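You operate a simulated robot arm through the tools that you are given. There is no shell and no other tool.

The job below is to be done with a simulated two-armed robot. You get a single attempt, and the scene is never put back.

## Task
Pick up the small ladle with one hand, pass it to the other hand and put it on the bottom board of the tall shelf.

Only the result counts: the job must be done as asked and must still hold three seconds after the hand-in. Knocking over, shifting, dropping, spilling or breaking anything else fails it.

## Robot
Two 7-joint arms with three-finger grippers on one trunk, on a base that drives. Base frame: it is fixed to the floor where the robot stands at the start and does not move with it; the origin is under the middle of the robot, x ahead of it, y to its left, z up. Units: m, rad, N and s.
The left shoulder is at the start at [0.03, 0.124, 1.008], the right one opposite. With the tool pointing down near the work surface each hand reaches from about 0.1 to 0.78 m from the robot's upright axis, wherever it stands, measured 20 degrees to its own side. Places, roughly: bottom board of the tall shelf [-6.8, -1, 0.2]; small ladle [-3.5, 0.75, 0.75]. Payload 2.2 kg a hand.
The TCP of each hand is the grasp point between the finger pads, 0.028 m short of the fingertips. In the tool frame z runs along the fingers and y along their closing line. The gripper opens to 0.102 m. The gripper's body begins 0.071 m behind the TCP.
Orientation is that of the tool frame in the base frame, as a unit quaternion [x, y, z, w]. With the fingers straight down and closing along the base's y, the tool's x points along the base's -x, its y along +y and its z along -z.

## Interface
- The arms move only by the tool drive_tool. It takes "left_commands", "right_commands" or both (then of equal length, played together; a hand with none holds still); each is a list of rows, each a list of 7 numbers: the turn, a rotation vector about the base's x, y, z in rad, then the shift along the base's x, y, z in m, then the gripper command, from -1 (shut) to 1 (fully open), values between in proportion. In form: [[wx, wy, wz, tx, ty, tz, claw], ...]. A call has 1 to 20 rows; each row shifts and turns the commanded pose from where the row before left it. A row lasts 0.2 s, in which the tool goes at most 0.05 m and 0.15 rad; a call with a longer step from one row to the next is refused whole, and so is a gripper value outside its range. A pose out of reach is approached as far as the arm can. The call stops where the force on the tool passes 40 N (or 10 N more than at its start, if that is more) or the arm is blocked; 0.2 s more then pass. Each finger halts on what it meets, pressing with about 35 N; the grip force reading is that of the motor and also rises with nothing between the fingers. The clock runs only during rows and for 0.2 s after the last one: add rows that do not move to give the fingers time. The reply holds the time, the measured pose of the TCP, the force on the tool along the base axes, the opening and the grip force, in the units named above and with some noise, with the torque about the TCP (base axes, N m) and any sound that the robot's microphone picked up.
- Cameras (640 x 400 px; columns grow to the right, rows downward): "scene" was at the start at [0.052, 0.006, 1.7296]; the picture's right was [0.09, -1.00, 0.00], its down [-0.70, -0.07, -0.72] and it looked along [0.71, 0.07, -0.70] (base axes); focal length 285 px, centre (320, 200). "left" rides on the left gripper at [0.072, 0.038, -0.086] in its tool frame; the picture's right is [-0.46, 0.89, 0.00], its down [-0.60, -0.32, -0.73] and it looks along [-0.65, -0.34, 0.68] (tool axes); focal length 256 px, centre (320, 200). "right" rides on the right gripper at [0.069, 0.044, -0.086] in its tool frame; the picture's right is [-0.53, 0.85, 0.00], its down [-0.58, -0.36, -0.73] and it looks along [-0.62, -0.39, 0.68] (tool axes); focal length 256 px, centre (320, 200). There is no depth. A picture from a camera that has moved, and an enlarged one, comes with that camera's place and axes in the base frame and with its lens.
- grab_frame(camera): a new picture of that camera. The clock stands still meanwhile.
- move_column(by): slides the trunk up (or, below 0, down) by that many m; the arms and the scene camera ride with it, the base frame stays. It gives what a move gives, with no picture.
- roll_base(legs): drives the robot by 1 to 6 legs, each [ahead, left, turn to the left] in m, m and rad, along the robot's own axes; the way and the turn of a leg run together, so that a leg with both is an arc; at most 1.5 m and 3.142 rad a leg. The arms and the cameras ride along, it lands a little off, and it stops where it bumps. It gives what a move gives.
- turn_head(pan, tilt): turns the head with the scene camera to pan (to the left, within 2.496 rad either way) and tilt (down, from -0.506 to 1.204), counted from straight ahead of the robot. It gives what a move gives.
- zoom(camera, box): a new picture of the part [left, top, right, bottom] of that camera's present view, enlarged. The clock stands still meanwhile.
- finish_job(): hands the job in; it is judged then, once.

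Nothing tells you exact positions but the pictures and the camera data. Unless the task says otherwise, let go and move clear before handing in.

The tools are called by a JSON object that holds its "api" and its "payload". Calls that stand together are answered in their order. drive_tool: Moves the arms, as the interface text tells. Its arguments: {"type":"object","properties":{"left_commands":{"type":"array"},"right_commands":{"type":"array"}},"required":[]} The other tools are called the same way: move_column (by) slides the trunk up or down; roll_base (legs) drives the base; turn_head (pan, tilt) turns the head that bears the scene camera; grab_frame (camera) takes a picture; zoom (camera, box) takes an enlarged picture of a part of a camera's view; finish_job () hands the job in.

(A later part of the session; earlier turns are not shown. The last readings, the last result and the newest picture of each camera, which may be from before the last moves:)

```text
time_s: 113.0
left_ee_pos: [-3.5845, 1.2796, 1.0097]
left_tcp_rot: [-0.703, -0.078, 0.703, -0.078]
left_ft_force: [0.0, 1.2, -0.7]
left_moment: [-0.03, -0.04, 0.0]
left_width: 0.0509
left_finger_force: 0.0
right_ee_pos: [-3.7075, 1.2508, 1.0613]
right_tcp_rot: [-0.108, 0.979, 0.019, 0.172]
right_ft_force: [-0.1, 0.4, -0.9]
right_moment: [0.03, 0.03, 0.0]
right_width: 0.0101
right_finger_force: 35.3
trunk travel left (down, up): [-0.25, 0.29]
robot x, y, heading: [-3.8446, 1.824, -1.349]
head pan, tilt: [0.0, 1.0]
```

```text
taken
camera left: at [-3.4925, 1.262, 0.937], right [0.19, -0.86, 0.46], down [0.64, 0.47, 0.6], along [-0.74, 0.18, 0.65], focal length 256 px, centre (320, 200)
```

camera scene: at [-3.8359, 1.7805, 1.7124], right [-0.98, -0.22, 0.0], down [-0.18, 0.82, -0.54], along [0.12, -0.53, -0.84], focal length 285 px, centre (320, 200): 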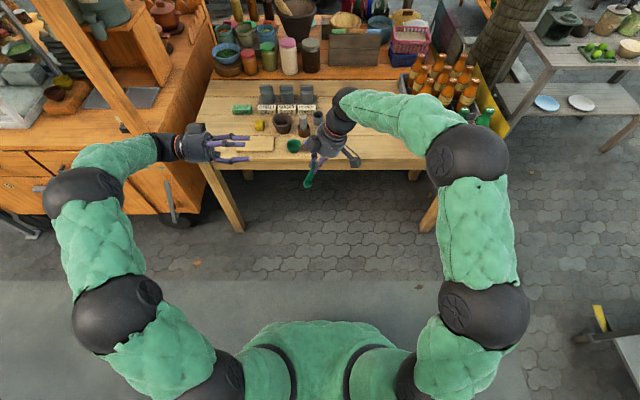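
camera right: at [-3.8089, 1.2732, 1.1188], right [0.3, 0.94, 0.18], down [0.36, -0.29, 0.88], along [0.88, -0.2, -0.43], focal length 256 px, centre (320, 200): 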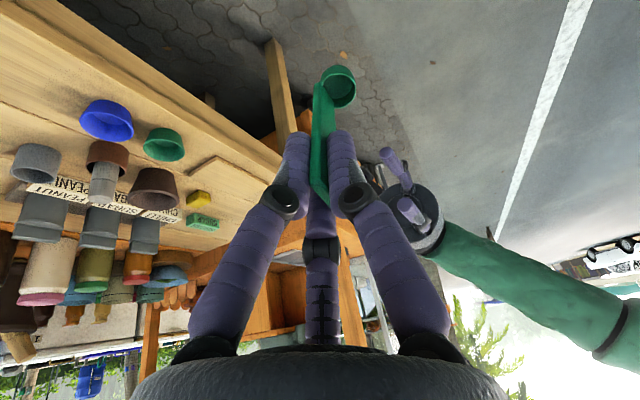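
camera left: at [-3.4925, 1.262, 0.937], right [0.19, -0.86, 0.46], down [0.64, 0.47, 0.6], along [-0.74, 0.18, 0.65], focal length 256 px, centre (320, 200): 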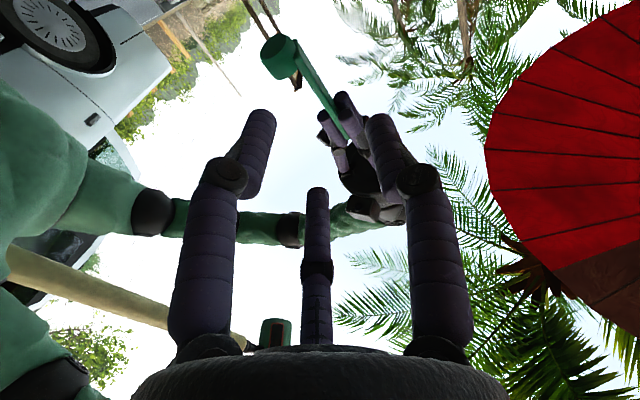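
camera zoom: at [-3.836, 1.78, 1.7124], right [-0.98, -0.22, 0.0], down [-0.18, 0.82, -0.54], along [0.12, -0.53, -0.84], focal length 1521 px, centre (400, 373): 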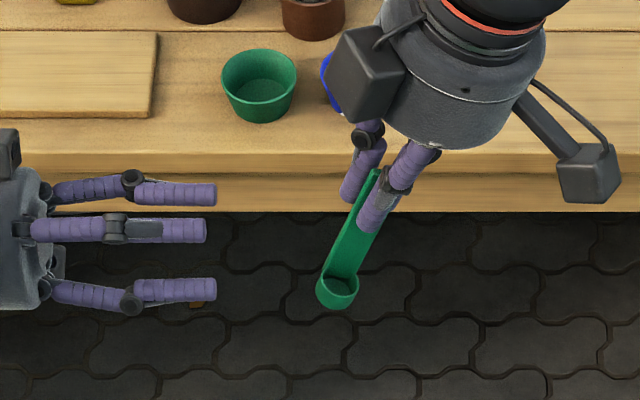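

The ladle is still firmly held. The prongs behave as they look: one on the +y side, two opposite, so the left hand's paired prongs clashed with the bowl, which faces me. I'll move the left hand clear and try turning the right hand half a turn so the bowl faces away from me.

{"api": "drive_tool", "payload": {"left_commands": [[0, 0, 0, 0.0293, 0.0065, 0, 0], [0, 0, 0, 0.0293, 0.0065, 0, 0], [0, 0, 0, 0.0293, 0.0065, 0, 0], [0, 0, 0, 0, 0, 0, 0], [0, 0, 0, 0, 0, 0, 0], [0, 0, 0, 0, 0, 0, 0], [0, 0, 0, 0, 0, 0, 0], [0, 0, 0, 0, 0, 0, 0], [0, 0, 0, 0, 0, 0, 0], [0, 0, 0, 0, 0, 0, 0], [0, 0, 0, 0, 0, 0, 0], [0, 0, 0, 0, 0, 0, 0], [0, 0, 0, 0, 0, 0, 0], [0, 0, 0, 0, 0, 0, 0]], "right_commands": [[-0.0253, 0.1136, 0, 0, 0, 0, -1], [-0.0253, 0.1136, 0, 0, 0, 0, -1], [-0.0253, 0.1136, 0, 0, 0, 0, -1], [0, 0, -0.1428, 0, 0, 0, -1], [0, 0, -0.1428, 0, 0, 0, -1], [0, 0, -0.1428, 0, 0, 0, -1], [0, 0, -0.1428, 0, 0, 0, -1], [0, 0, -0.1428, 0, 0, 0, -1], [0, 0, -0.1428, 0, 0, 0, -1], [0, 0, -0.1428, 0, 0, 0, -1], [0, 0, -0.1428, 0, 0, 0, -1], [0, 0, -0.1428, 0, 0, 0, -1], [0, 0, -0.1428, 0, 0, 0, -1], [0, 0, -0.1428, 0, 0, 0, -1]]}}

{"api": "drive_tool", "payload": {"right_commands": [[0, 0, -0.1428, 0, 0, 0, -1], [0, 0, -0.1428, 0, 0, 0, -1], [0, 0, -0.1428, 0, 0, 0, -1], [0, 0, -0.1428, 0, 0, 0, -1], [0, 0, -0.1428, 0, 0, 0, -1], [0, 0, -0.1428, 0, 0, 0, -1], [0, 0, -0.1428, 0, 0, 0, -1], [0, 0, -0.1428, 0, 0, 0, -1], [0, 0, -0.1428, 0, 0, 0, -1], [0, 0, -0.1428, 0, 0, 0, -1], [0, 0, -0.1428, 0, 0, 0, -1]]}}

{"api": "grab_frame", "payload": {"camera": "scene"}}

{"api": "grab_frame", "payload": {"camera": "right"}}

```text
time_s: 116.0
left_ee_pos: [-3.498, 1.2972, 1.0098]
left_tcp_rot: [-0.702, -0.077, 0.704, -0.077]
left_ft_force: [-0.7, -0.7, -0.7]
left_moment: [0.0, 0.0, -0.02]
left_width: 0.0511
left_finger_force: 0.1
right_ee_pos: [-3.7062, 1.2495, 1.0621]
right_tcp_rot: [0.625, 0.78, 0.0, 0.0]
right_ft_force: [-0.2, 0.3, -0.8]
right_moment: [0.0, 0.03, -0.01]
right_width: 0.0096
right_finger_force: 35.1
trunk travel left (down, up): [-0.25, 0.29]
robot x, y, heading: [-3.8405, 1.821, -1.35]
head pan, tilt: [0.0, 1.0]
```

```text
time_s: 118.4
left_ee_pos: [-3.4974, 1.2991, 1.0091]
left_tcp_rot: [-0.703, -0.077, 0.703, -0.077]
left_ft_force: [-0.5, 0.0, 1.2]
left_moment: [-0.03, 0.02, -0.02]
left_width: 0.0514
left_finger_force: 0.1
right_ee_pos: [-3.7079, 1.2494, 1.061]
right_tcp_rot: [0.994, 0.11, 0.0, 0.0]
right_ft_force: [0.8, 0.6, 0.5]
right_moment: [-0.02, -0.03, 0.03]
right_width: 0.0097
right_finger_force: 35.4
trunk travel left (down, up): [-0.25, 0.29]
robot x, y, heading: [-3.8445, 1.82, -1.354]
head pan, tilt: [0.0, 1.0]
```

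```text
taken
camera scene: at [-3.8355, 1.7801, 1.7124], right [-0.98, -0.22, 0.0], down [-0.18, 0.82, -0.54], along [0.12, -0.53, -0.84], focal length 285 px, centre (320, 200)
```

scene: 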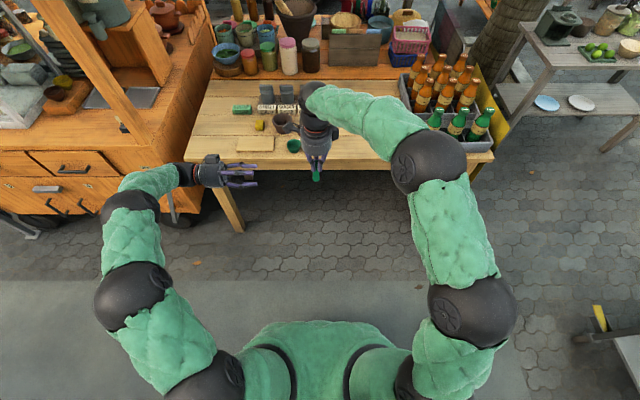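

```text
taken
camera right: at [-3.6303, 1.2232, 1.1478], right [-0.34, -0.94, 0.0], down [-0.64, 0.23, 0.73], along [-0.69, 0.25, -0.68], focal length 256 px, centre (320, 200)
```

right: 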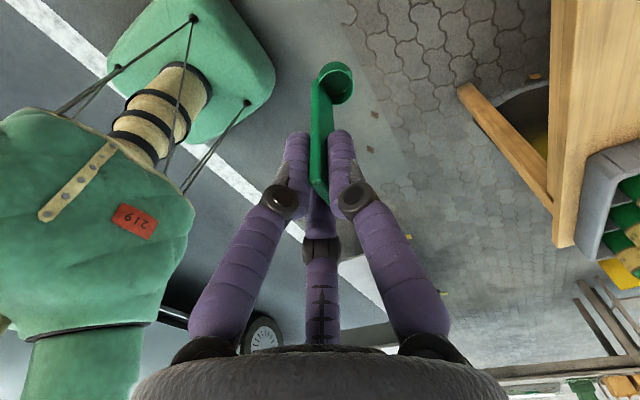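

That works: the bowl now faces away from me, on the side where the left hand has its single prong. I'll lean the right hand 15° and bring the left hand to 7 cm from the lower handle to check alignment.

{"api": "drive_tool", "payload": {"right_commands": [[0.0284, -0.1279, 0, 0, 0, 0, -1], [0.0284, -0.1279, 0, 0, 0, 0, -1], [0, 0, 0, 0, 0, 0, -1], [0, 0, 0, 0, 0, 0, -1], [0, 0, 0, 0, 0, 0, -1], [0, 0, 0, 0, 0, 0, -1]], "left_commands": [[0, 0, 0, 0, 0, 0, 0], [0, 0, 0, 0, 0, 0, 0], [0, 0, 0, -0.0377, -0.0075, -0.0032, -0.2], [0, 0, 0, -0.0377, -0.0075, -0.0032, -0.373], [0, 0, 0, -0.0377, -0.0075, -0.0032, -0.373], [0, 0, 0, 0, 0, 0, -0.373]]}}

{"api": "grab_frame", "payload": {"camera": "left"}}

{"api": "zoom", "payload": {"camera": "scene", "box": [240, 130, 340, 205]}}

{"api": "grab_frame", "payload": {"camera": "right"}}

```text
time_s: 119.8
left_ee_pos: [-3.6105, 1.2775, 0.9987]
left_tcp_rot: [-0.702, -0.077, 0.703, -0.077]
left_ft_force: [0.7, -0.6, -0.1]
left_moment: [0.01, -0.02, 0.03]
left_width: 0.0319
left_finger_force: 0.0
right_ee_pos: [-3.7068, 1.2525, 1.0603]
right_tcp_rot: [0.985, 0.109, 0.13, -0.014]
right_ft_force: [0.6, 0.3, -0.1]
right_moment: [-0.01, 0.03, -0.02]
right_width: 0.0096
right_finger_force: 34.8
trunk travel left (down, up): [-0.25, 0.29]
robot x, y, heading: [-3.8427, 1.8207, -1.347]
head pan, tilt: [0.0, 1.0]
```

```text
taken
camera left: at [-3.5172, 1.2592, 0.9267], right [0.19, -0.86, 0.47], down [0.65, 0.47, 0.6], along [-0.74, 0.18, 0.65], focal length 256 px, centre (320, 200)
```

left: 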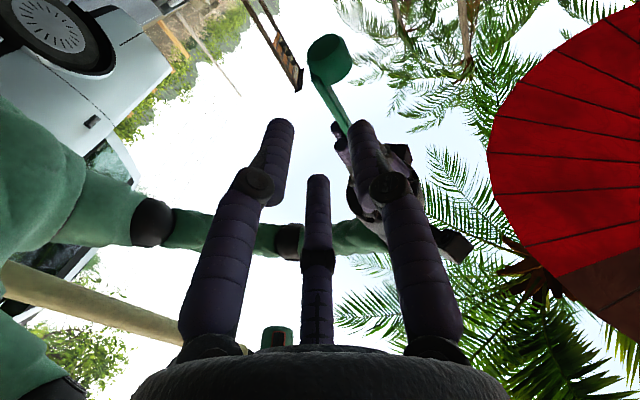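

```text
5.33 times, centred on (290, 168) of scene
camera zoom: at [-3.8348, 1.7803, 1.7123], right [-0.98, -0.22, 0.0], down [-0.18, 0.82, -0.54], along [0.12, -0.53, -0.84], focal length 1521 px, centre (480, 373)
```

zoom: 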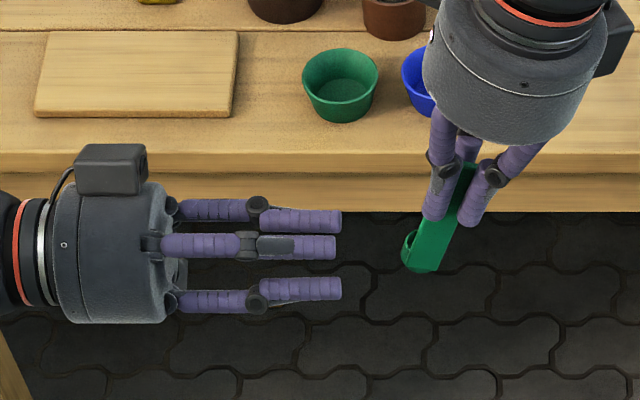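

```text
taken
camera right: at [-3.6536, 1.2183, 1.1627], right [-0.32, -0.94, -0.14], down [-0.81, 0.19, 0.56], along [-0.5, 0.29, -0.82], focal length 256 px, centre (320, 200)
```

right: 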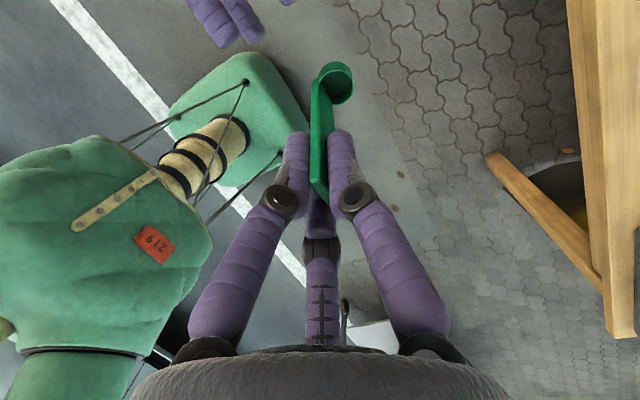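

Alignment looks close. I'll zoom the left camera at the crossing point once more before the final approach.

{"api": "zoom", "payload": {"camera": "left", "box": [260, 20, 400, 160]}}

{"api": "zoom", "payload": {"camera": "right", "box": [270, 50, 380, 210]}}

```text
2.86 times, centred on (330, 90) of left
camera zoom: at [-3.5172, 1.2592, 0.9267], right [0.19, -0.86, 0.47], down [0.65, 0.47, 0.6], along [-0.74, 0.18, 0.65], focal length 731 px, centre (291, 514)
```

zoom: 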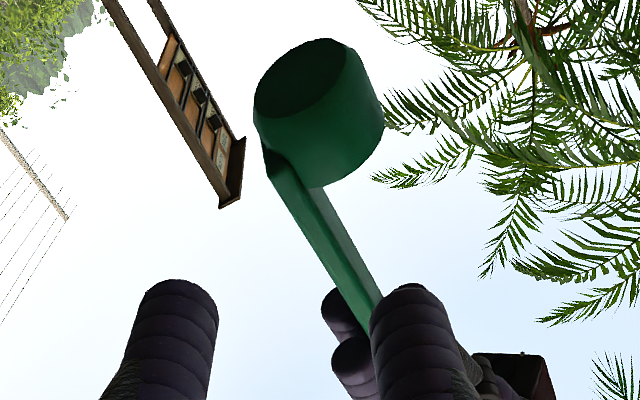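

```text
2.50 times, centred on (325, 130) of right
camera zoom: at [-3.6536, 1.2183, 1.1627], right [-0.32, -0.94, -0.14], down [-0.81, 0.19, 0.56], along [-0.5, 0.29, -0.82], focal length 640 px, centre (308, 375)
```

zoom: 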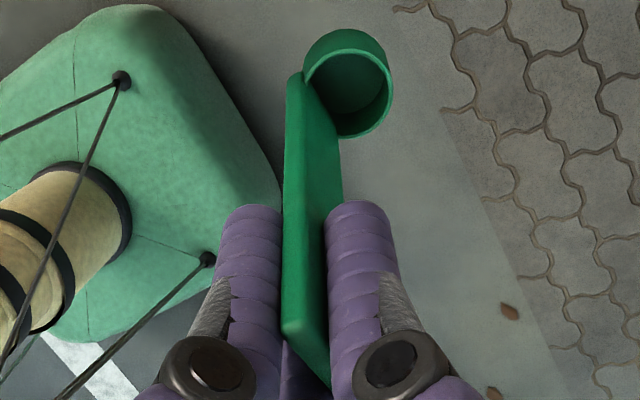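

Both the visual and pose estimates put the handle between the prongs. I'll advance 6.9 cm, watching the force.

{"api": "drive_tool", "payload": {"left_commands": [[0, 0, 0, -0.0168, -0.0037, 0, -0.373], [0, 0, 0, -0.0168, -0.0037, 0, -0.373], [0, 0, 0, -0.0168, -0.0037, 0, -0.373], [0, 0, 0, -0.0168, -0.0037, 0, -0.373], [0, 0, 0, 0, 0, 0, -0.373]]}}

{"api": "zoom", "payload": {"camera": "scene", "box": [260, 130, 340, 205]}}

{"api": "zoom", "payload": {"camera": "left", "box": [240, 40, 400, 220]}}

{"api": "zoom", "payload": {"camera": "right", "box": [250, 40, 400, 210]}}

```text
time_s: 121.0
left_ee_pos: [-3.6779, 1.2613, 0.9993]
left_tcp_rot: [-0.702, -0.077, 0.703, -0.077]
left_ft_force: [-0.3, -0.8, -0.3]
left_moment: [0.02, 0.04, 0.05]
left_width: 0.0321
left_finger_force: 0.2
right_ee_pos: [-3.708, 1.2503, 1.0605]
right_tcp_rot: [0.985, 0.11, 0.13, -0.015]
right_ft_force: [-0.1, 0.8, -0.4]
right_moment: [-0.01, 0.02, 0.04]
right_width: 0.0097
right_finger_force: 35.1
trunk travel left (down, up): [-0.25, 0.29]
robot x, y, heading: [-3.8435, 1.8225, -1.349]
head pan, tilt: [0.0, 1.0]
```

```text
5.33 times, centred on (300, 168) of scene
camera zoom: at [-3.8354, 1.7802, 1.7124], right [-0.98, -0.22, 0.0], down [-0.18, 0.82, -0.54], along [0.12, -0.53, -0.84], focal length 1521 px, centre (427, 373)
```

zoom: 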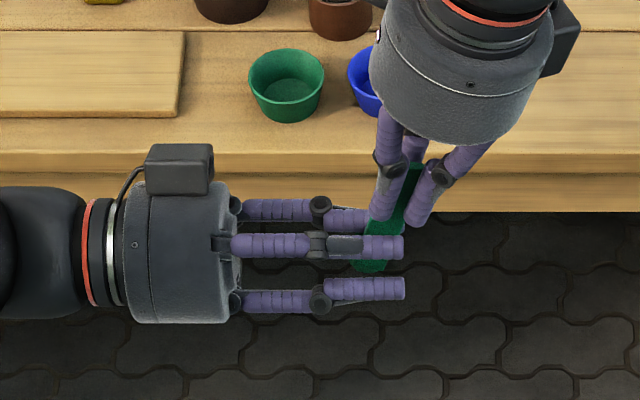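

```text
2.22 times, centred on (320, 130) of left
camera zoom: at [-3.5855, 1.2441, 0.9271], right [0.19, -0.86, 0.47], down [0.65, 0.47, 0.6], along [-0.74, 0.18, 0.65], focal length 569 px, centre (320, 356)
```

zoom: 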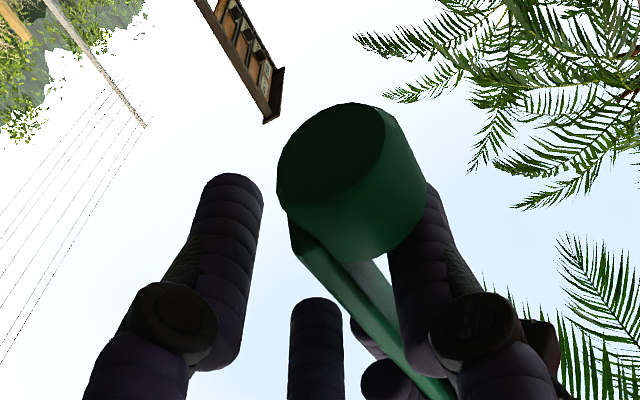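

```text
2.35 times, centred on (325, 125) of right
camera zoom: at [-3.654, 1.2182, 1.1627], right [-0.32, -0.94, -0.14], down [-0.81, 0.19, 0.56], along [-0.5, 0.29, -0.82], focal length 602 px, centre (308, 376)
```

zoom: 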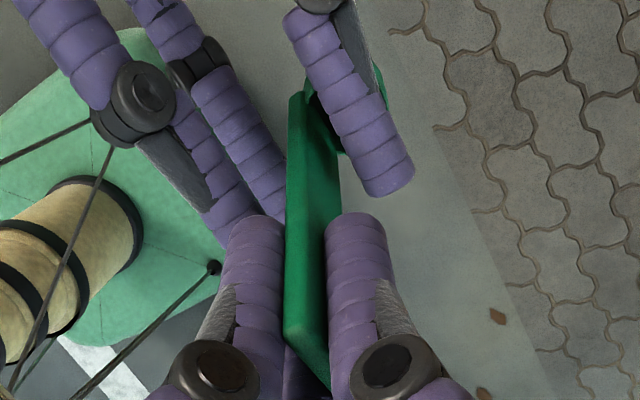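

No contact force, and the prongs straddle the handle with the single one on the bowl side. I'll close the left gripper in small steps, watching forces.

{"api": "drive_tool", "payload": {"left_commands": [[0, 0, 0, 0, 0, 0, -0.5], [0, 0, 0, 0.0002, -0.001, 0, -0.6], [0, 0, 0, 0, 0, 0, -0.65], [0, 0, 0, 0, 0, 0, -0.65]]}}

{"api": "zoom", "payload": {"camera": "right", "box": [250, 40, 400, 210]}}

```text
time_s: 122.0
left_ee_pos: [-3.678, 1.2617, 0.9994]
left_tcp_rot: [-0.702, -0.077, 0.704, -0.077]
left_ft_force: [-0.2, -0.5, -0.2]
left_moment: [0.04, 0.0, 0.03]
left_width: 0.0186
left_finger_force: 0.4
right_ee_pos: [-3.7063, 1.2513, 1.0618]
right_tcp_rot: [0.985, 0.11, 0.129, -0.015]
right_ft_force: [-0.6, 1.4, 0.0]
right_moment: [0.06, 0.04, 0.0]
right_width: 0.0095
right_finger_force: 35.4
trunk travel left (down, up): [-0.25, 0.29]
robot x, y, heading: [-3.8438, 1.8189, -1.351]
head pan, tilt: [0.0, 1.0]
```

```text
2.35 times, centred on (325, 125) of right
camera zoom: at [-3.6542, 1.2182, 1.1627], right [-0.32, -0.94, -0.14], down [-0.81, 0.19, 0.56], along [-0.5, 0.29, -0.82], focal length 602 px, centre (308, 376)
```

zoom: 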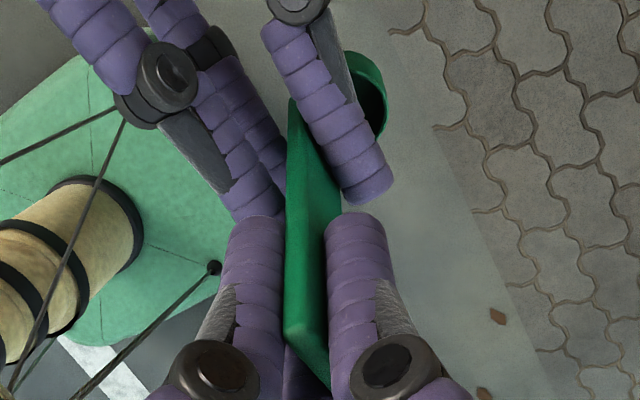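

Still no force at 18.6 mm. I'll close further.

{"api": "drive_tool", "payload": {"left_commands": [[0, 0, 0, 0, 0, 0, -0.72], [0, 0, 0, 0, 0, 0, -0.78], [0, 0, 0, 0, 0, 0, -0.82], [0, 0, 0, 0, 0, 0, -0.82]]}}

{"api": "zoom", "payload": {"camera": "right", "box": [250, 40, 400, 210]}}

```text
time_s: 123.0
left_ee_pos: [-3.6781, 1.2601, 0.9998]
left_tcp_rot: [-0.702, -0.078, 0.703, -0.078]
left_ft_force: [1.2, -8.7, -2.1]
left_moment: [0.07, -0.11, 0.12]
left_width: 0.0151
left_finger_force: 4.4
right_ee_pos: [-3.7076, 1.2517, 1.0616]
right_tcp_rot: [0.985, 0.11, 0.129, -0.015]
right_ft_force: [-0.8, 8.8, 1.5]
right_moment: [0.55, 0.02, 0.12]
right_width: 0.0095
right_finger_force: 34.2
trunk travel left (down, up): [-0.25, 0.29]
robot x, y, heading: [-3.8386, 1.8194, -1.348]
head pan, tilt: [0.0, 1.0]
```

```text
2.35 times, centred on (325, 125) of right
camera zoom: at [-3.6541, 1.2185, 1.1624], right [-0.32, -0.94, -0.14], down [-0.81, 0.19, 0.56], along [-0.5, 0.29, -0.82], focal length 602 px, centre (308, 376)
```

zoom: 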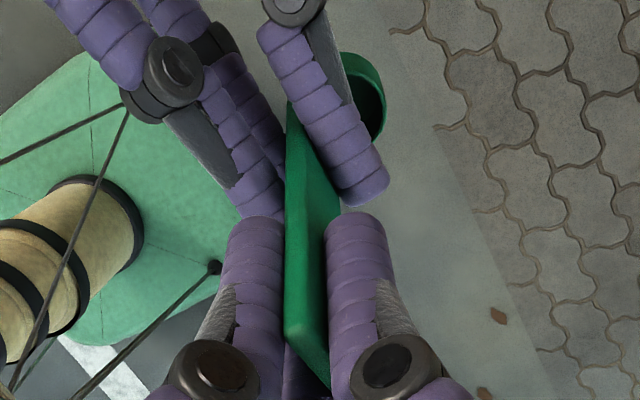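

The single prong has touched first (about 9 N forward), so the left hand should move about 3 mm forward as it closes.

{"api": "drive_tool", "payload": {"left_commands": [[0, 0, 0, 0.0006, -0.0028, 0, -0.82], [0, 0, 0, 0, 0, 0, -0.85], [0, 0, 0, 0.0002, -0.001, 0, -0.9], [0, 0, 0, 0, 0, 0, -0.95], [0, 0, 0, 0, 0, 0, -0.95]]}}

```text
time_s: 124.2
left_ee_pos: [-3.6771, 1.2572, 1.0008]
left_tcp_rot: [-0.703, -0.076, 0.703, -0.076]
left_ft_force: [-3.6, 1.7, 6.0]
left_moment: [-0.11, 0.01, -0.1]
left_width: 0.0105
left_finger_force: 34.9
right_ee_pos: [-3.7083, 1.2502, 1.0601]
right_tcp_rot: [0.985, 0.11, 0.129, -0.014]
right_ft_force: [3.3, -1.4, -5.8]
right_moment: [-0.03, -0.09, 0.05]
right_width: 0.0098
right_finger_force: 35.3
trunk travel left (down, up): [-0.25, 0.29]
robot x, y, heading: [-3.8411, 1.82, -1.351]
head pan, tilt: [0.0, 1.0]
```

Both hands grip at about 35 N with little residual force. I'll close the left fully, open the right slowly, and draw the right hand back along the handle.

{"api": "drive_tool", "payload": {"left_commands": [[0, 0, 0, 0, 0, 0, -1], [0, 0, 0, 0, 0, 0, -1], [0, 0, 0, 0, 0, 0, -1], [0, 0, 0, 0, 0, 0, -1], [0, 0, 0, 0, 0, 0, -1], [0, 0, 0, 0, 0, 0, -1]], "right_commands": [[0, 0, 0, 0, 0, 0, -1], [0, 0, 0, 0, 0, 0, -0.8], [0, 0, 0, 0, 0, 0, -0.6], [0, 0, 0, 0, 0, 0, -0.4], [0, 0, 0, 0, 0, 0, -0.4], [0, 0, 0, 0, 0, 0, -0.4]]}}

{"api": "zoom", "payload": {"camera": "right", "box": [250, 40, 400, 210]}}

{"api": "zoom", "payload": {"camera": "scene", "box": [260, 130, 340, 205]}}

```text
time_s: 125.6
left_ee_pos: [-3.6782, 1.2561, 0.9988]
left_tcp_rot: [-0.703, -0.077, 0.703, -0.077]
left_ft_force: [-0.1, -0.3, -0.2]
left_moment: [0.02, -0.01, -0.04]
left_width: 0.0099
left_finger_force: 34.4
right_ee_pos: [-3.7074, 1.2516, 1.0613]
right_tcp_rot: [0.985, 0.109, 0.129, -0.014]
right_ft_force: [0.3, -0.6, -0.4]
right_moment: [-0.02, -0.01, 0.01]
right_width: 0.0307
right_finger_force: 0.0
trunk travel left (down, up): [-0.25, 0.29]
robot x, y, heading: [-3.8417, 1.8182, -1.352]
head pan, tilt: [0.0, 1.0]
```

```text
2.35 times, centred on (325, 125) of right
camera zoom: at [-3.6542, 1.2182, 1.1627], right [-0.32, -0.94, -0.14], down [-0.81, 0.19, 0.56], along [-0.5, 0.29, -0.82], focal length 602 px, centre (308, 376)
```

zoom: 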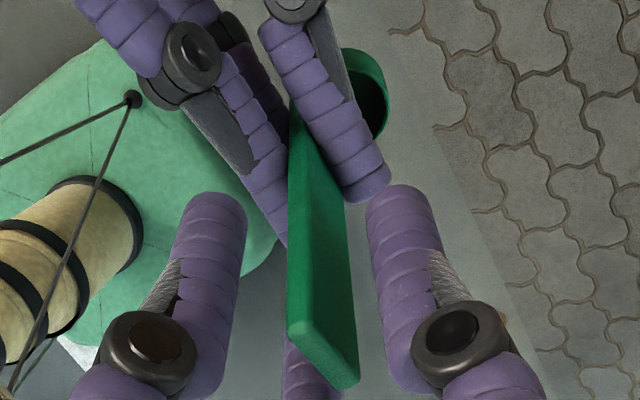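

```text
5.33 times, centred on (300, 168) of scene
camera zoom: at [-3.8356, 1.7801, 1.7124], right [-0.98, -0.22, 0.0], down [-0.18, 0.82, -0.54], along [0.12, -0.53, -0.84], focal length 1521 px, centre (427, 373)
```

zoom: 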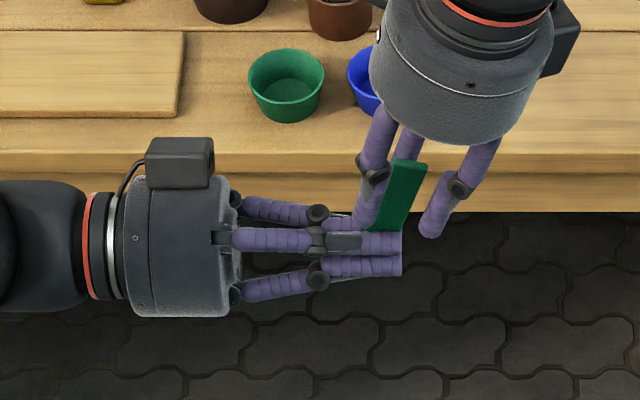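

The left hand holds the ladle alone. I'll draw the right hand back along its own axis.

{"api": "drive_tool", "payload": {"right_commands": [[0, 0, 0, -0.0051, -0.0011, 0.0193, -0.4], [0, 0, 0, -0.0076, -0.0017, 0.0289, -0.3], [0, 0, 0, -0.0101, -0.0022, 0.0386, -0.2], [0, 0, 0, -0.0101, -0.0022, 0.0386, 0], [0, 0, 0, -0.0101, -0.0022, 0.03, 0.3], [0, 0, 0, -0.03, -0.006, 0.01, 0.5], [0, 0, 0, -0.04, -0.008, 0, 0.5], [0, 0, 0, -0.04, -0.008, 0, 0.5]], "left_commands": [[0, 0, 0, 0, 0, 0, -1], [0, 0, 0, 0, 0, 0, -1], [0, 0, 0, 0, 0, 0, -1], [0, 0, 0, 0, 0, 0, -1], [0, 0, 0, 0, 0, 0, -1], [0, 0, 0, 0, 0, 0, -1], [0, 0, 0, 0, 0, 0, -1], [0, 0, 0, 0, 0, 0, -1]]}}

{"api": "grab_frame", "payload": {"camera": "scene"}}

{"api": "grab_frame", "payload": {"camera": "left"}}

{"api": "zoom", "payload": {"camera": "scene", "box": [260, 130, 340, 205]}}

```text
time_s: 127.4
left_ee_pos: [-3.6781, 1.2561, 0.9996]
left_tcp_rot: [-0.702, -0.077, 0.704, -0.077]
left_ft_force: [0.5, 0.2, 0.1]
left_moment: [-0.04, 0.01, -0.01]
left_width: 0.01
left_finger_force: 35.2
right_ee_pos: [-3.8609, 1.2201, 1.2268]
right_tcp_rot: [0.985, 0.11, 0.13, -0.015]
right_ft_force: [-0.2, 0.1, 0.2]
right_moment: [0.0, -0.03, -0.02]
right_width: 0.076
right_finger_force: 0.1
trunk travel left (down, up): [-0.25, 0.29]
robot x, y, heading: [-3.8442, 1.8206, -1.348]
head pan, tilt: [0.0, 1.0]
```

```text
taken
camera scene: at [-3.8369, 1.78, 1.7124], right [-0.98, -0.22, 0.0], down [-0.18, 0.82, -0.54], along [0.12, -0.53, -0.84], focal length 285 px, centre (320, 200)
```

scene: 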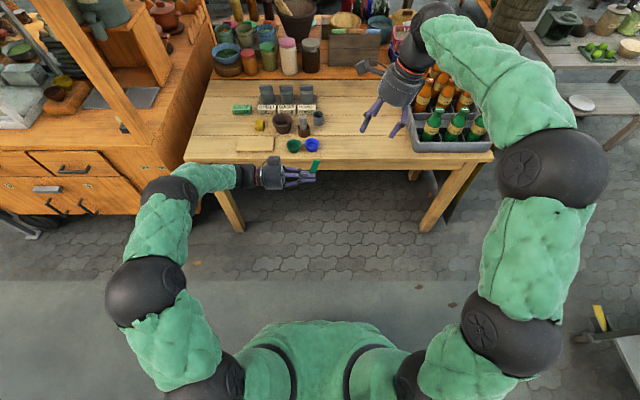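

```text
taken
camera left: at [-3.585, 1.2394, 0.9272], right [0.19, -0.86, 0.46], down [0.65, 0.47, 0.6], along [-0.74, 0.18, 0.65], focal length 256 px, centre (320, 200)
```

left: 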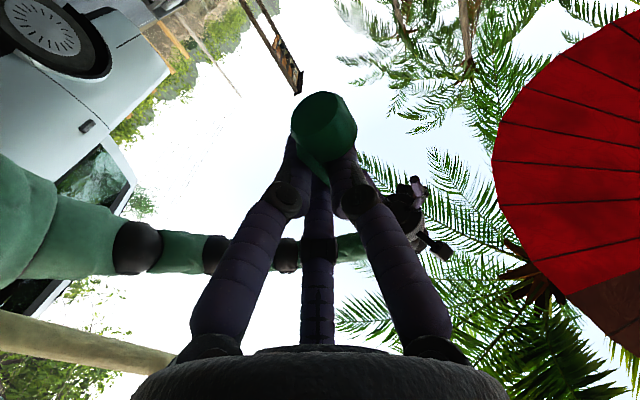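

```text
5.33 times, centred on (300, 168) of scene
camera zoom: at [-3.8369, 1.78, 1.7124], right [-0.98, -0.22, 0.0], down [-0.18, 0.82, -0.54], along [0.12, -0.53, -0.84], focal length 1521 px, centre (427, 373)
```

zoom: 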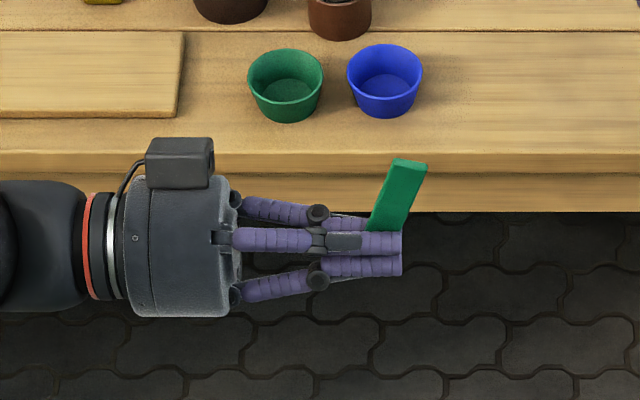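

The handover is complete: the left hand alone holds the ladle across its handle. Now I'll bring both hands back to a compact travel pose, left hand pointing down with neutral yaw and the right hand neutral as well.

{"api": "drive_tool", "payload": {"left_commands": [[0.031, -0.1394, 0, 0.0133, 0.003, 0.004, -1], [0.031, -0.1394, 0, 0.0133, 0.003, 0.004, -1], [0.031, -0.1394, 0, 0.0133, 0.003, 0.004, -1], [0.031, -0.1394, 0, 0.0133, 0.003, 0.004, -1], [0.031, -0.1394, 0, 0.0133, 0.003, 0.004, -1], [0.031, -0.1394, 0, 0.0133, 0.003, 0.004, -1], [0.031, -0.1394, 0, 0.0133, 0.003, 0.004, -1], [0.031, -0.1394, 0, 0.0133, 0.003, 0.004, -1], [0.031, -0.1394, 0, 0.0133, 0.003, 0.004, -1], [0.031, -0.1394, 0, 0.0133, 0.003, 0.004, -1], [0.031, -0.1394, 0, 0.0133, 0.003, 0.004, -1]], "right_commands": [[-0.0284, 0.1279, 0, 0, 0, 0, 0.5], [-0.0284, 0.1279, 0, 0, 0, 0, 0.5], [0, 0, 0.1428, 0, 0, 0, 0.5], [0, 0, 0.1428, 0, 0, 0, 0.5], [0, 0, 0.1428, 0, 0, 0, 0.5], [0, 0, 0.1428, 0, 0, 0, 0.5], [0, 0, 0.1428, 0, 0, 0, 0.5], [0, 0, 0.1428, 0, 0, 0, 0.5], [0, 0, 0.1428, 0, 0, 0, 0.5], [0, 0, 0.1428, 0, 0, 0, 0.5], [0, 0, 0.1428, 0, 0, 0, 0.5]]}}

{"api": "drive_tool", "payload": {"left_commands": [[0, 0, 0.1428, -0.001, 0.006, 0, -1], [0, 0, 0.1428, -0.001, 0.006, 0, -1], [0, 0, 0.1428, -0.001, 0.006, 0, -1], [0, 0, 0.1428, -0.001, 0.006, 0, -1], [0, 0, 0.1428, -0.001, 0.006, 0, -1], [0, 0, 0.1428, -0.001, 0.006, 0, -1], [0, 0, 0.1428, -0.001, 0.006, 0, -1], [0, 0, 0.1428, -0.001, 0.006, 0, -1], [0, 0, 0.1428, -0.001, 0.006, 0, -1], [0, 0, 0.1428, -0.001, 0.006, 0, -1], [0, 0, 0.1428, -0.001, 0.006, 0, -1]], "right_commands": [[0, 0, 0.1428, -0.002, 0.012, -0.01, 0.5], [0, 0, 0.1428, -0.002, 0.012, -0.01, 0.5], [0, 0, 0, -0.002, 0.012, -0.01, 0.5], [0, 0, 0, -0.002, 0.012, -0.01, 0.5], [0, 0, 0, -0.002, 0.012, -0.01, 0.5], [0, 0, 0, -0.002, 0.012, -0.01, 0.5], [0, 0, 0, -0.002, 0.012, -0.01, 0.5], [0, 0, 0, -0.002, 0.012, -0.01, 0.5], [0, 0, 0, -0.002, 0.012, -0.01, 0.5], [0, 0, 0, -0.002, 0.012, -0.01, 0.5], [0, 0, 0, -0.002, 0.012, -0.01, 0.5]]}}

{"api": "grab_frame", "payload": {"camera": "left"}}

{"api": "grab_frame", "payload": {"camera": "scene"}}

```text
time_s: 129.8
left_ee_pos: [-3.5302, 1.2894, 1.045]
left_tcp_rot: [0.994, 0.11, 0.0, 0.0]
left_ft_force: [-0.8, -0.3, -0.8]
left_moment: [0.0, 0.0, -0.02]
left_width: 0.0101
left_finger_force: 35.1
right_ee_pos: [-3.8608, 1.2198, 1.2254]
right_tcp_rot: [0.728, 0.685, 0.0, 0.0]
right_ft_force: [-0.5, -0.1, 0.4]
right_moment: [0.0, -0.02, 0.03]
right_width: 0.0762
right_finger_force: 0.0
trunk travel left (down, up): [-0.25, 0.29]
robot x, y, heading: [-3.8444, 1.8208, -1.355]
head pan, tilt: [0.0, 1.0]
```

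```text
time_s: 132.2
left_ee_pos: [-3.5424, 1.3577, 1.0444]
left_tcp_rot: [0.624, 0.781, -0.001, 0.0]
left_ft_force: [0.0, -0.4, -0.1]
left_moment: [0.0, -0.01, 0.02]
left_width: 0.0101
left_finger_force: 34.9
right_ee_pos: [-3.8823, 1.3524, 1.1161]
right_tcp_rot: [0.625, 0.781, 0.0, 0.0]
right_ft_force: [0.5, 0.4, 0.3]
right_moment: [-0.03, 0.0, -0.01]
right_width: 0.0767
right_finger_force: 0.1
trunk travel left (down, up): [-0.25, 0.29]
robot x, y, heading: [-3.8456, 1.819, -1.357]
head pan, tilt: [0.0, 1.0]
```

```text
taken
camera left: at [-3.5202, 1.4361, 1.1298], right [0.97, -0.26, 0.0], down [-0.18, -0.66, 0.73], along [-0.19, -0.71, -0.68], focal length 256 px, centre (320, 200)
```

left: 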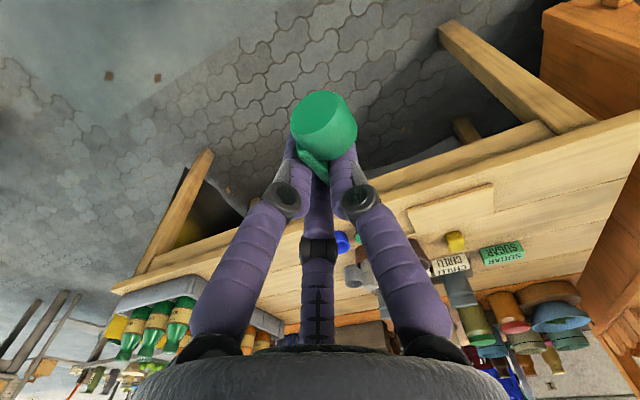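

```text
taken
camera scene: at [-3.8358, 1.7808, 1.7124], right [-0.98, -0.22, 0.0], down [-0.18, 0.82, -0.54], along [0.12, -0.53, -0.84], focal length 285 px, centre (320, 200)
```

scene: 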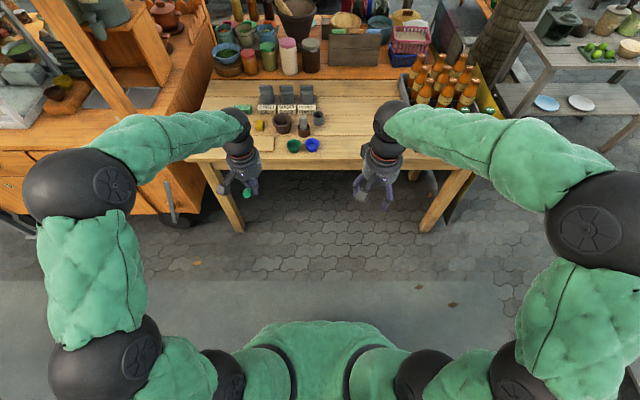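

Both hands are compact with the ladle held. Next I'll look toward the gap between this table and the grey stand to plan the drive to the shelf.

{"api": "turn_head", "payload": {"pan": -1.0, "tilt": 0.6}}

{"api": "grab_frame", "payload": {"camera": "scene"}}

```text
time_s: 133.5
left_ee_pos: [-3.5423, 1.3559, 1.0437]
left_tcp_rot: [0.626, 0.78, 0.0, 0.0]
left_ft_force: [0.1, -0.1, -0.8]
left_moment: [0.03, -0.01, -0.04]
left_width: 0.0101
left_finger_force: 35.1
right_ee_pos: [-3.8815, 1.3511, 1.1168]
right_tcp_rot: [0.624, 0.781, 0.001, -0.001]
right_ft_force: [0.5, -0.4, 0.3]
right_moment: [0.02, 0.02, 0.0]
right_width: 0.0764
right_finger_force: 0.0
trunk travel left (down, up): [-0.25, 0.29]
robot x, y, heading: [-3.8477, 1.8188, -1.357]
head pan, tilt: [-1.0, 0.6]
```

```text
taken
camera scene: at [-3.913, 1.7854, 1.7443], right [-0.71, 0.7, 0.0], down [0.4, 0.4, -0.82], along [-0.58, -0.59, -0.57], focal length 285 px, centre (320, 200)
```

scene: 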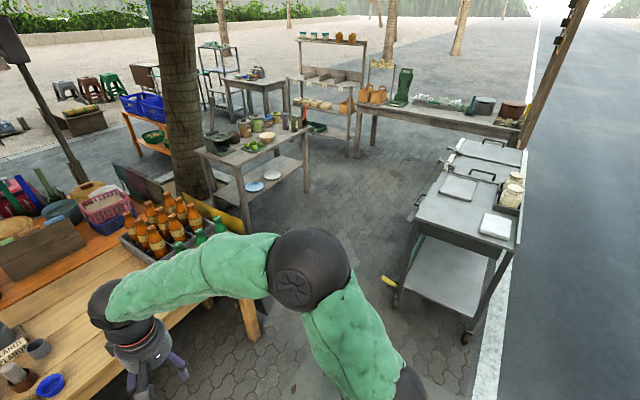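

The gap between the light table's corner ([-4.45, 0.70]) and the grey stand ([-5.03, 1.33]) is about 0.86 m; my base is about 0.6 m. I'll turn right to line up with its middle and drive to the middle of the gap.

{"api": "roll_base", "payload": {"legs": [[0, 0, -1.053], [0.75, 0, 0]]}}

{"api": "turn_head", "payload": {"pan": 0.0, "tilt": 0.85}}

{"api": "grab_frame", "payload": {"camera": "scene"}}

```text
time_s: 140.2
left_ee_pos: [-4.6482, 0.827, 1.0435]
left_tcp_rot: [0.933, 0.36, 0.0, 0.0]
left_ft_force: [-0.1, 0.2, -0.6]
left_moment: [0.01, -0.03, 0.01]
left_width: 0.0099
left_finger_force: 35.3
right_ee_pos: [-4.8203, 1.1211, 1.1157]
right_tcp_rot: [0.932, 0.361, 0.001, 0.0]
right_ft_force: [0.5, -0.2, 0.1]
right_moment: [0.02, -0.01, 0.01]
right_width: 0.0765
right_finger_force: 0.1
trunk travel left (down, up): [-0.25, 0.29]
robot x, y, heading: [-4.3901, 1.3196, -2.406]
head pan, tilt: [-1.0, 0.6]
```

```text
time_s: 141.4
left_ee_pos: [-4.6473, 0.8273, 1.0433]
left_tcp_rot: [0.933, 0.36, -0.001, 0.0]
left_ft_force: [0.7, -0.4, -0.5]
left_moment: [0.0, 0.02, -0.02]
left_width: 0.01
left_finger_force: 35.0
right_ee_pos: [-4.8206, 1.1203, 1.1151]
right_tcp_rot: [0.932, 0.362, 0.0, 0.0]
right_ft_force: [-0.5, -0.2, -0.3]
right_moment: [-0.03, 0.0, -0.01]
right_width: 0.0764
right_finger_force: 0.0
trunk travel left (down, up): [-0.25, 0.29]
robot x, y, heading: [-4.3957, 1.3194, -2.409]
head pan, tilt: [0.0, 0.85]
```

```text
taken
camera scene: at [-4.4289, 1.2865, 1.7235], right [-0.67, 0.74, 0.0], down [0.56, 0.5, -0.66], along [-0.49, -0.44, -0.75], focal length 285 px, centre (320, 200)
```

scene: 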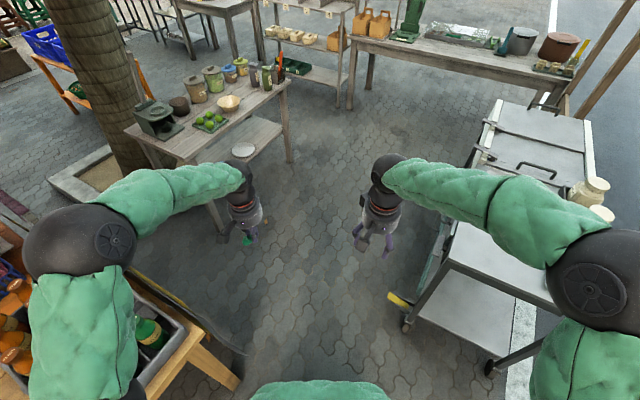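

Clearances on both sides are about 0.4 m from my centre line and my base is only about ±0.23 m, so I'll carry on through the gap.

{"api": "roll_base", "payload": {"legs": [[0.95, 0, 0]]}}

{"api": "grab_frame", "payload": {"camera": "scene"}}

```text
time_s: 146.4
left_ee_pos: [-5.3502, 0.1873, 1.0442]
left_tcp_rot: [0.933, 0.361, 0.0, 0.001]
left_ft_force: [0.7, 0.3, -1.2]
left_moment: [0.03, -0.01, 0.03]
left_width: 0.0099
left_finger_force: 35.3
right_ee_pos: [-5.5232, 0.4806, 1.1153]
right_tcp_rot: [0.932, 0.362, 0.0, -0.001]
right_ft_force: [-0.1, 0.2, -0.3]
right_moment: [0.03, 0.01, -0.03]
right_width: 0.0763
right_finger_force: 0.1
trunk travel left (down, up): [-0.25, 0.29]
robot x, y, heading: [-5.0967, 0.6836, -2.403]
head pan, tilt: [0.0, 0.85]
```

```text
taken
camera scene: at [-5.1322, 0.6465, 1.7235], right [-0.67, 0.74, 0.0], down [0.56, 0.51, -0.66], along [-0.49, -0.44, -0.75], focal length 285 px, centre (320, 200)
```

scene: 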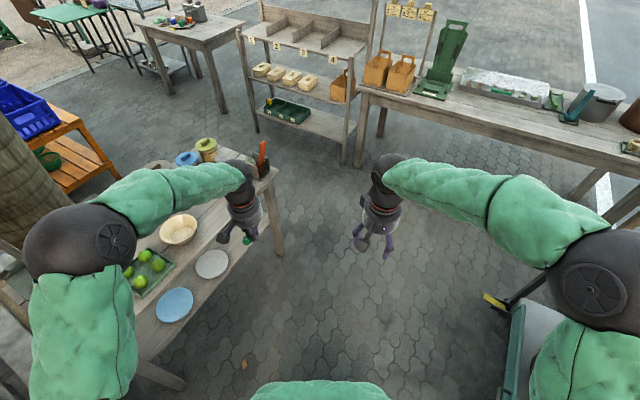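

I'm through the gap and the tall shelf is in view; its bottom board is free to the right of the green basket. I'll zoom on it to measure.

{"api": "zoom", "payload": {"camera": "scene", "box": [225, 0, 385, 180]}}

{"api": "zoom", "payload": {"camera": "scene", "box": [200, 130, 300, 260]}}

```text
2.22 times, centred on (305, 90) of scene
camera zoom: at [-5.1322, 0.6465, 1.7235], right [-0.67, 0.74, 0.0], down [0.56, 0.51, -0.66], along [-0.49, -0.44, -0.75], focal length 634 px, centre (353, 444)
```

zoom: 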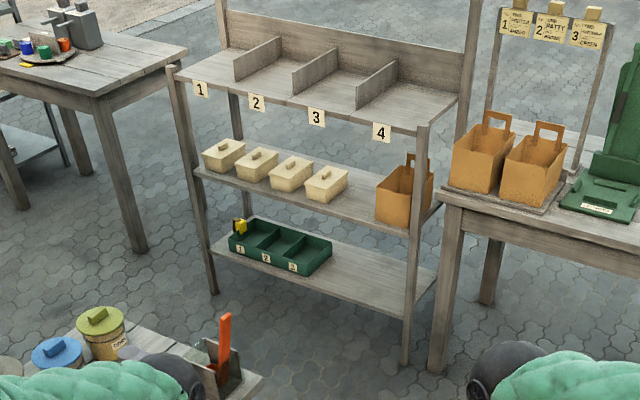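

```text
3.08 times, centred on (250, 195) of scene
camera zoom: at [-5.1322, 0.6465, 1.7235], right [-0.67, 0.74, 0.0], down [0.56, 0.51, -0.66], along [-0.49, -0.44, -0.75], focal length 878 px, centre (535, 215)
```

zoom: 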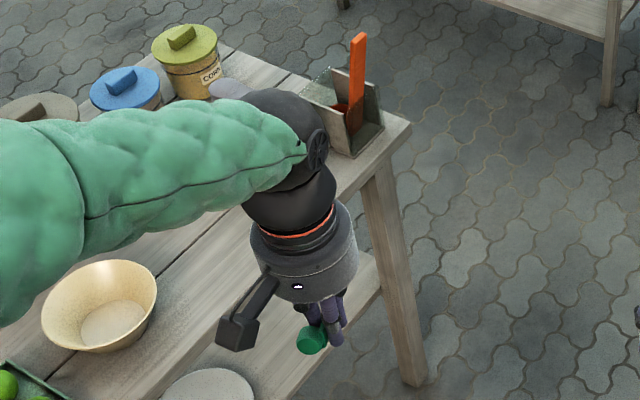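

The bottom board's top is at z about 0.22, the next board about 0.58, and the free stretch is y -0.95 to -0.55. The space before the shelf is tight, so I'll first pull both hands in, pitch the left hand's fingers forward 30°, and raise the right hand out of the way.

{"api": "drive_tool", "payload": {"left_commands": [[-0.0881, 0.0968, 0, 0.025, 0.0224, 0.005, -1], [-0.0881, 0.0968, 0, 0.025, 0.0224, 0.005, -1], [-0.0881, 0.0968, 0, 0.025, 0.0224, 0.005, -1], [-0.0881, 0.0968, 0, 0.025, 0.0224, 0.005, -1], [0, 0, 0, 0.025, 0.0224, 0.005, -1], [0, 0, 0, 0.023, 0.0224, 0.005, -1]], "right_commands": [[0, 0, 0, 0.0118, 0.0242, 0.0275, 0], [0, 0, 0, 0.0118, 0.0242, 0.0275, 0], [0, 0, 0, 0.0118, 0.0242, 0.0275, 0], [0, 0, 0, 0.0118, 0.0242, 0.0275, 0], [0, 0, 0, 0.0118, 0.0242, 0.0275, 0], [0, 0, 0, 0.0118, 0.0242, 0.0275, 0]]}}

{"api": "grab_frame", "payload": {"camera": "scene"}}

{"api": "grab_frame", "payload": {"camera": "left"}}

```text
time_s: 147.8
left_ee_pos: [-5.1989, 0.3234, 1.0748]
left_tcp_rot: [0.901, 0.348, -0.242, 0.094]
left_ft_force: [1.1, -0.1, -0.4]
left_moment: [0.0, 0.02, -0.02]
left_width: 0.01
left_finger_force: 34.9
right_ee_pos: [-5.45, 0.6276, 1.2817]
right_tcp_rot: [0.932, 0.363, 0.0, 0.001]
right_ft_force: [0.0, 0.1, -0.1]
right_moment: [-0.06, 0.01, -0.02]
right_width: 0.0509
right_finger_force: 0.1
trunk travel left (down, up): [-0.25, 0.29]
robot x, y, heading: [-5.0956, 0.6803, -2.404]
head pan, tilt: [0.0, 0.85]
```

```text
taken
camera scene: at [-5.1295, 0.6493, 1.7236], right [-0.67, 0.74, 0.0], down [0.55, 0.51, -0.66], along [-0.49, -0.45, -0.75], focal length 285 px, centre (320, 200)
```

scene: 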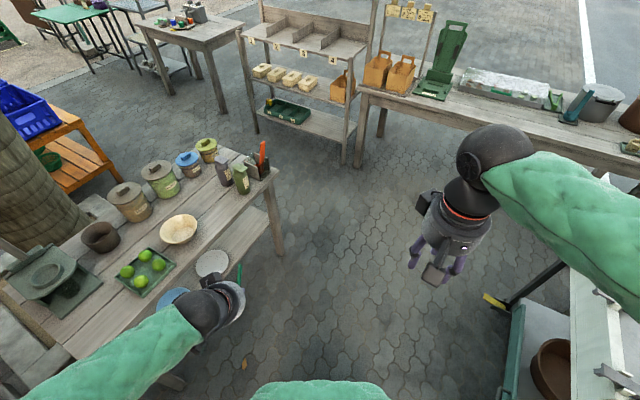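

```text
taken
camera left: at [-5.095, 0.3675, 1.1126], right [0.3, -0.93, 0.23], down [-0.33, 0.13, 0.94], along [-0.9, -0.36, -0.26], focal length 256 px, centre (320, 200)
```

left: 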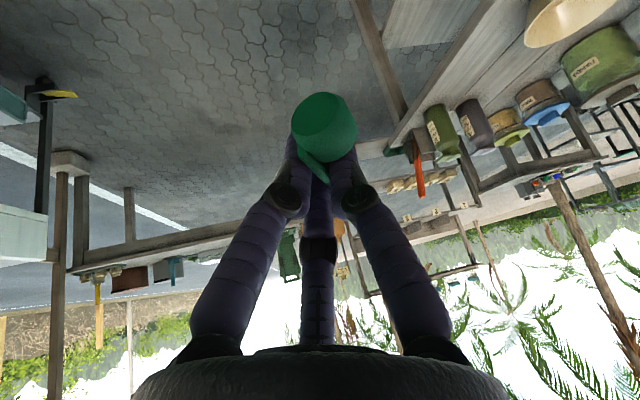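

Both hands are tucked in. I'll drive to the open spot right of the grey table and turn to face the shelf squarely (heading about -2.92).

{"api": "roll_base", "payload": {"legs": [[0.955, -0.22, 0], [0, 0, -0.515]]}}

{"api": "grab_frame", "payload": {"camera": "scene"}}

```text
time_s: 154.3
left_ee_pos: [-6.2214, -0.0487, 1.0738]
left_tcp_rot: [0.961, 0.1, -0.257, 0.027]
left_ft_force: [0.7, -0.1, -0.8]
left_moment: [0.01, 0.01, 0.03]
left_width: 0.0099
left_finger_force: 35.1
right_ee_pos: [-6.2842, 0.3404, 1.2808]
right_tcp_rot: [0.994, 0.106, 0.0, 0.0]
right_ft_force: [0.0, -0.6, -0.5]
right_moment: [0.06, 0.0, 0.0]
right_width: 0.0508
right_finger_force: 0.1
trunk travel left (down, up): [-0.25, 0.29]
robot x, y, heading: [-5.946, 0.2079, -2.933]
head pan, tilt: [0.0, 0.85]
```

```text
taken
camera scene: at [-5.9964, 0.1967, 1.7235], right [-0.21, 0.98, 0.0], down [0.73, 0.16, -0.66], along [-0.65, -0.14, -0.75], focal length 285 px, centre (320, 200)
```

scene: 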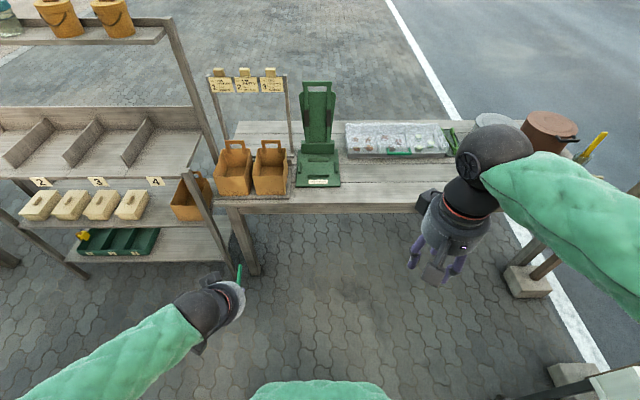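

I'm facing the shelf region now. I'll pan the head to the left and zoom in on the bottom board for exact numbers.

{"api": "turn_head", "payload": {"pan": 0.45, "tilt": 0.85}}

{"api": "grab_frame", "payload": {"camera": "scene"}}

{"api": "zoom", "payload": {"camera": "scene", "box": [200, 100, 400, 300]}}

```text
time_s: 155.2
left_ee_pos: [-6.2209, -0.0486, 1.0739]
left_tcp_rot: [0.961, 0.101, -0.258, 0.027]
left_ft_force: [0.4, 0.0, -0.3]
left_moment: [0.01, -0.01, 0.0]
left_width: 0.0101
left_finger_force: 34.9
right_ee_pos: [-6.2845, 0.3397, 1.2801]
right_tcp_rot: [0.994, 0.106, 0.0, -0.001]
right_ft_force: [0.2, -0.1, 0.0]
right_moment: [0.03, -0.01, 0.0]
right_width: 0.051
right_finger_force: 0.0
trunk travel left (down, up): [-0.25, 0.29]
robot x, y, heading: [-5.9444, 0.2067, -2.934]
head pan, tilt: [0.45, 0.85]
```

```text
taken
camera scene: at [-5.9817, 0.165, 1.7235], right [-0.61, 0.79, 0.0], down [0.59, 0.46, -0.66], along [-0.52, -0.4, -0.75], focal length 285 px, centre (320, 200)
```

scene: 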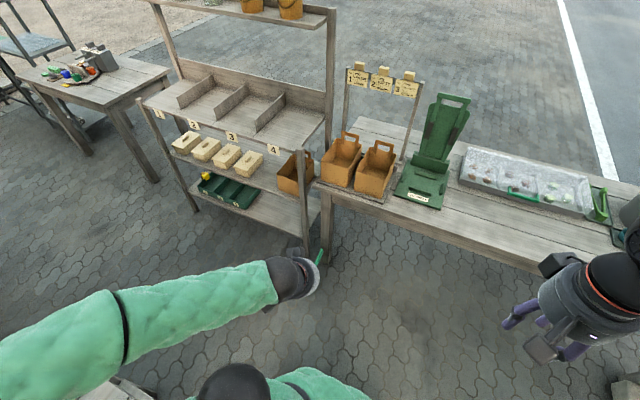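

```text
2.00 times, centred on (300, 200) of scene
camera zoom: at [-5.9817, 0.165, 1.7235], right [-0.61, 0.79, 0.0], down [0.59, 0.46, -0.66], along [-0.52, -0.4, -0.75], focal length 570 px, centre (360, 200)
```

zoom: 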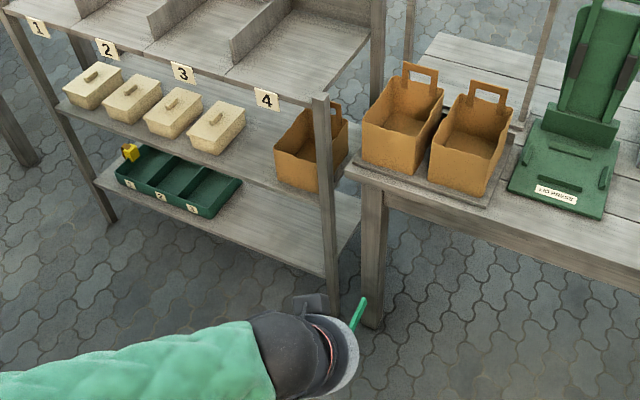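

I'll zoom in tighter on the bottom board's front edge to get its height.

{"api": "zoom", "payload": {"camera": "scene", "box": [180, 165, 320, 245]}}

{"api": "zoom", "payload": {"camera": "scene", "box": [280, 130, 350, 220]}}

```text
4.57 times, centred on (250, 205) of scene
camera zoom: at [-5.9817, 0.165, 1.7235], right [-0.61, 0.79, 0.0], down [0.59, 0.46, -0.66], along [-0.52, -0.4, -0.75], focal length 1304 px, centre (640, 177)
```

zoom: 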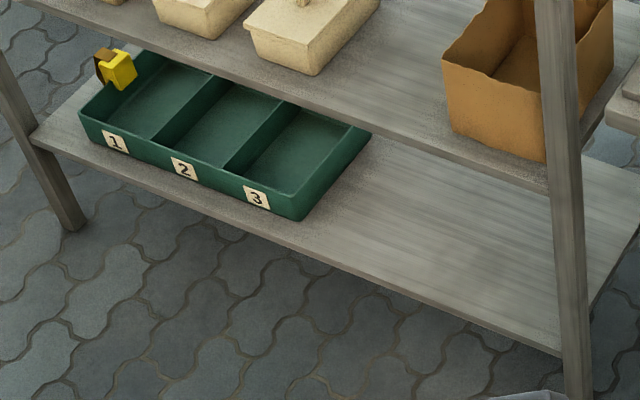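

```text
4.44 times, centred on (315, 175) of scene
camera zoom: at [-5.9817, 0.165, 1.7235], right [-0.61, 0.79, 0.0], down [0.59, 0.46, -0.66], along [-0.52, -0.4, -0.75], focal length 1268 px, centre (342, 311)
```

zoom: 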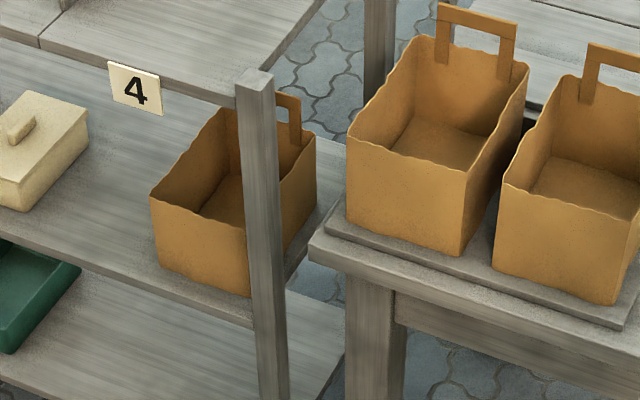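

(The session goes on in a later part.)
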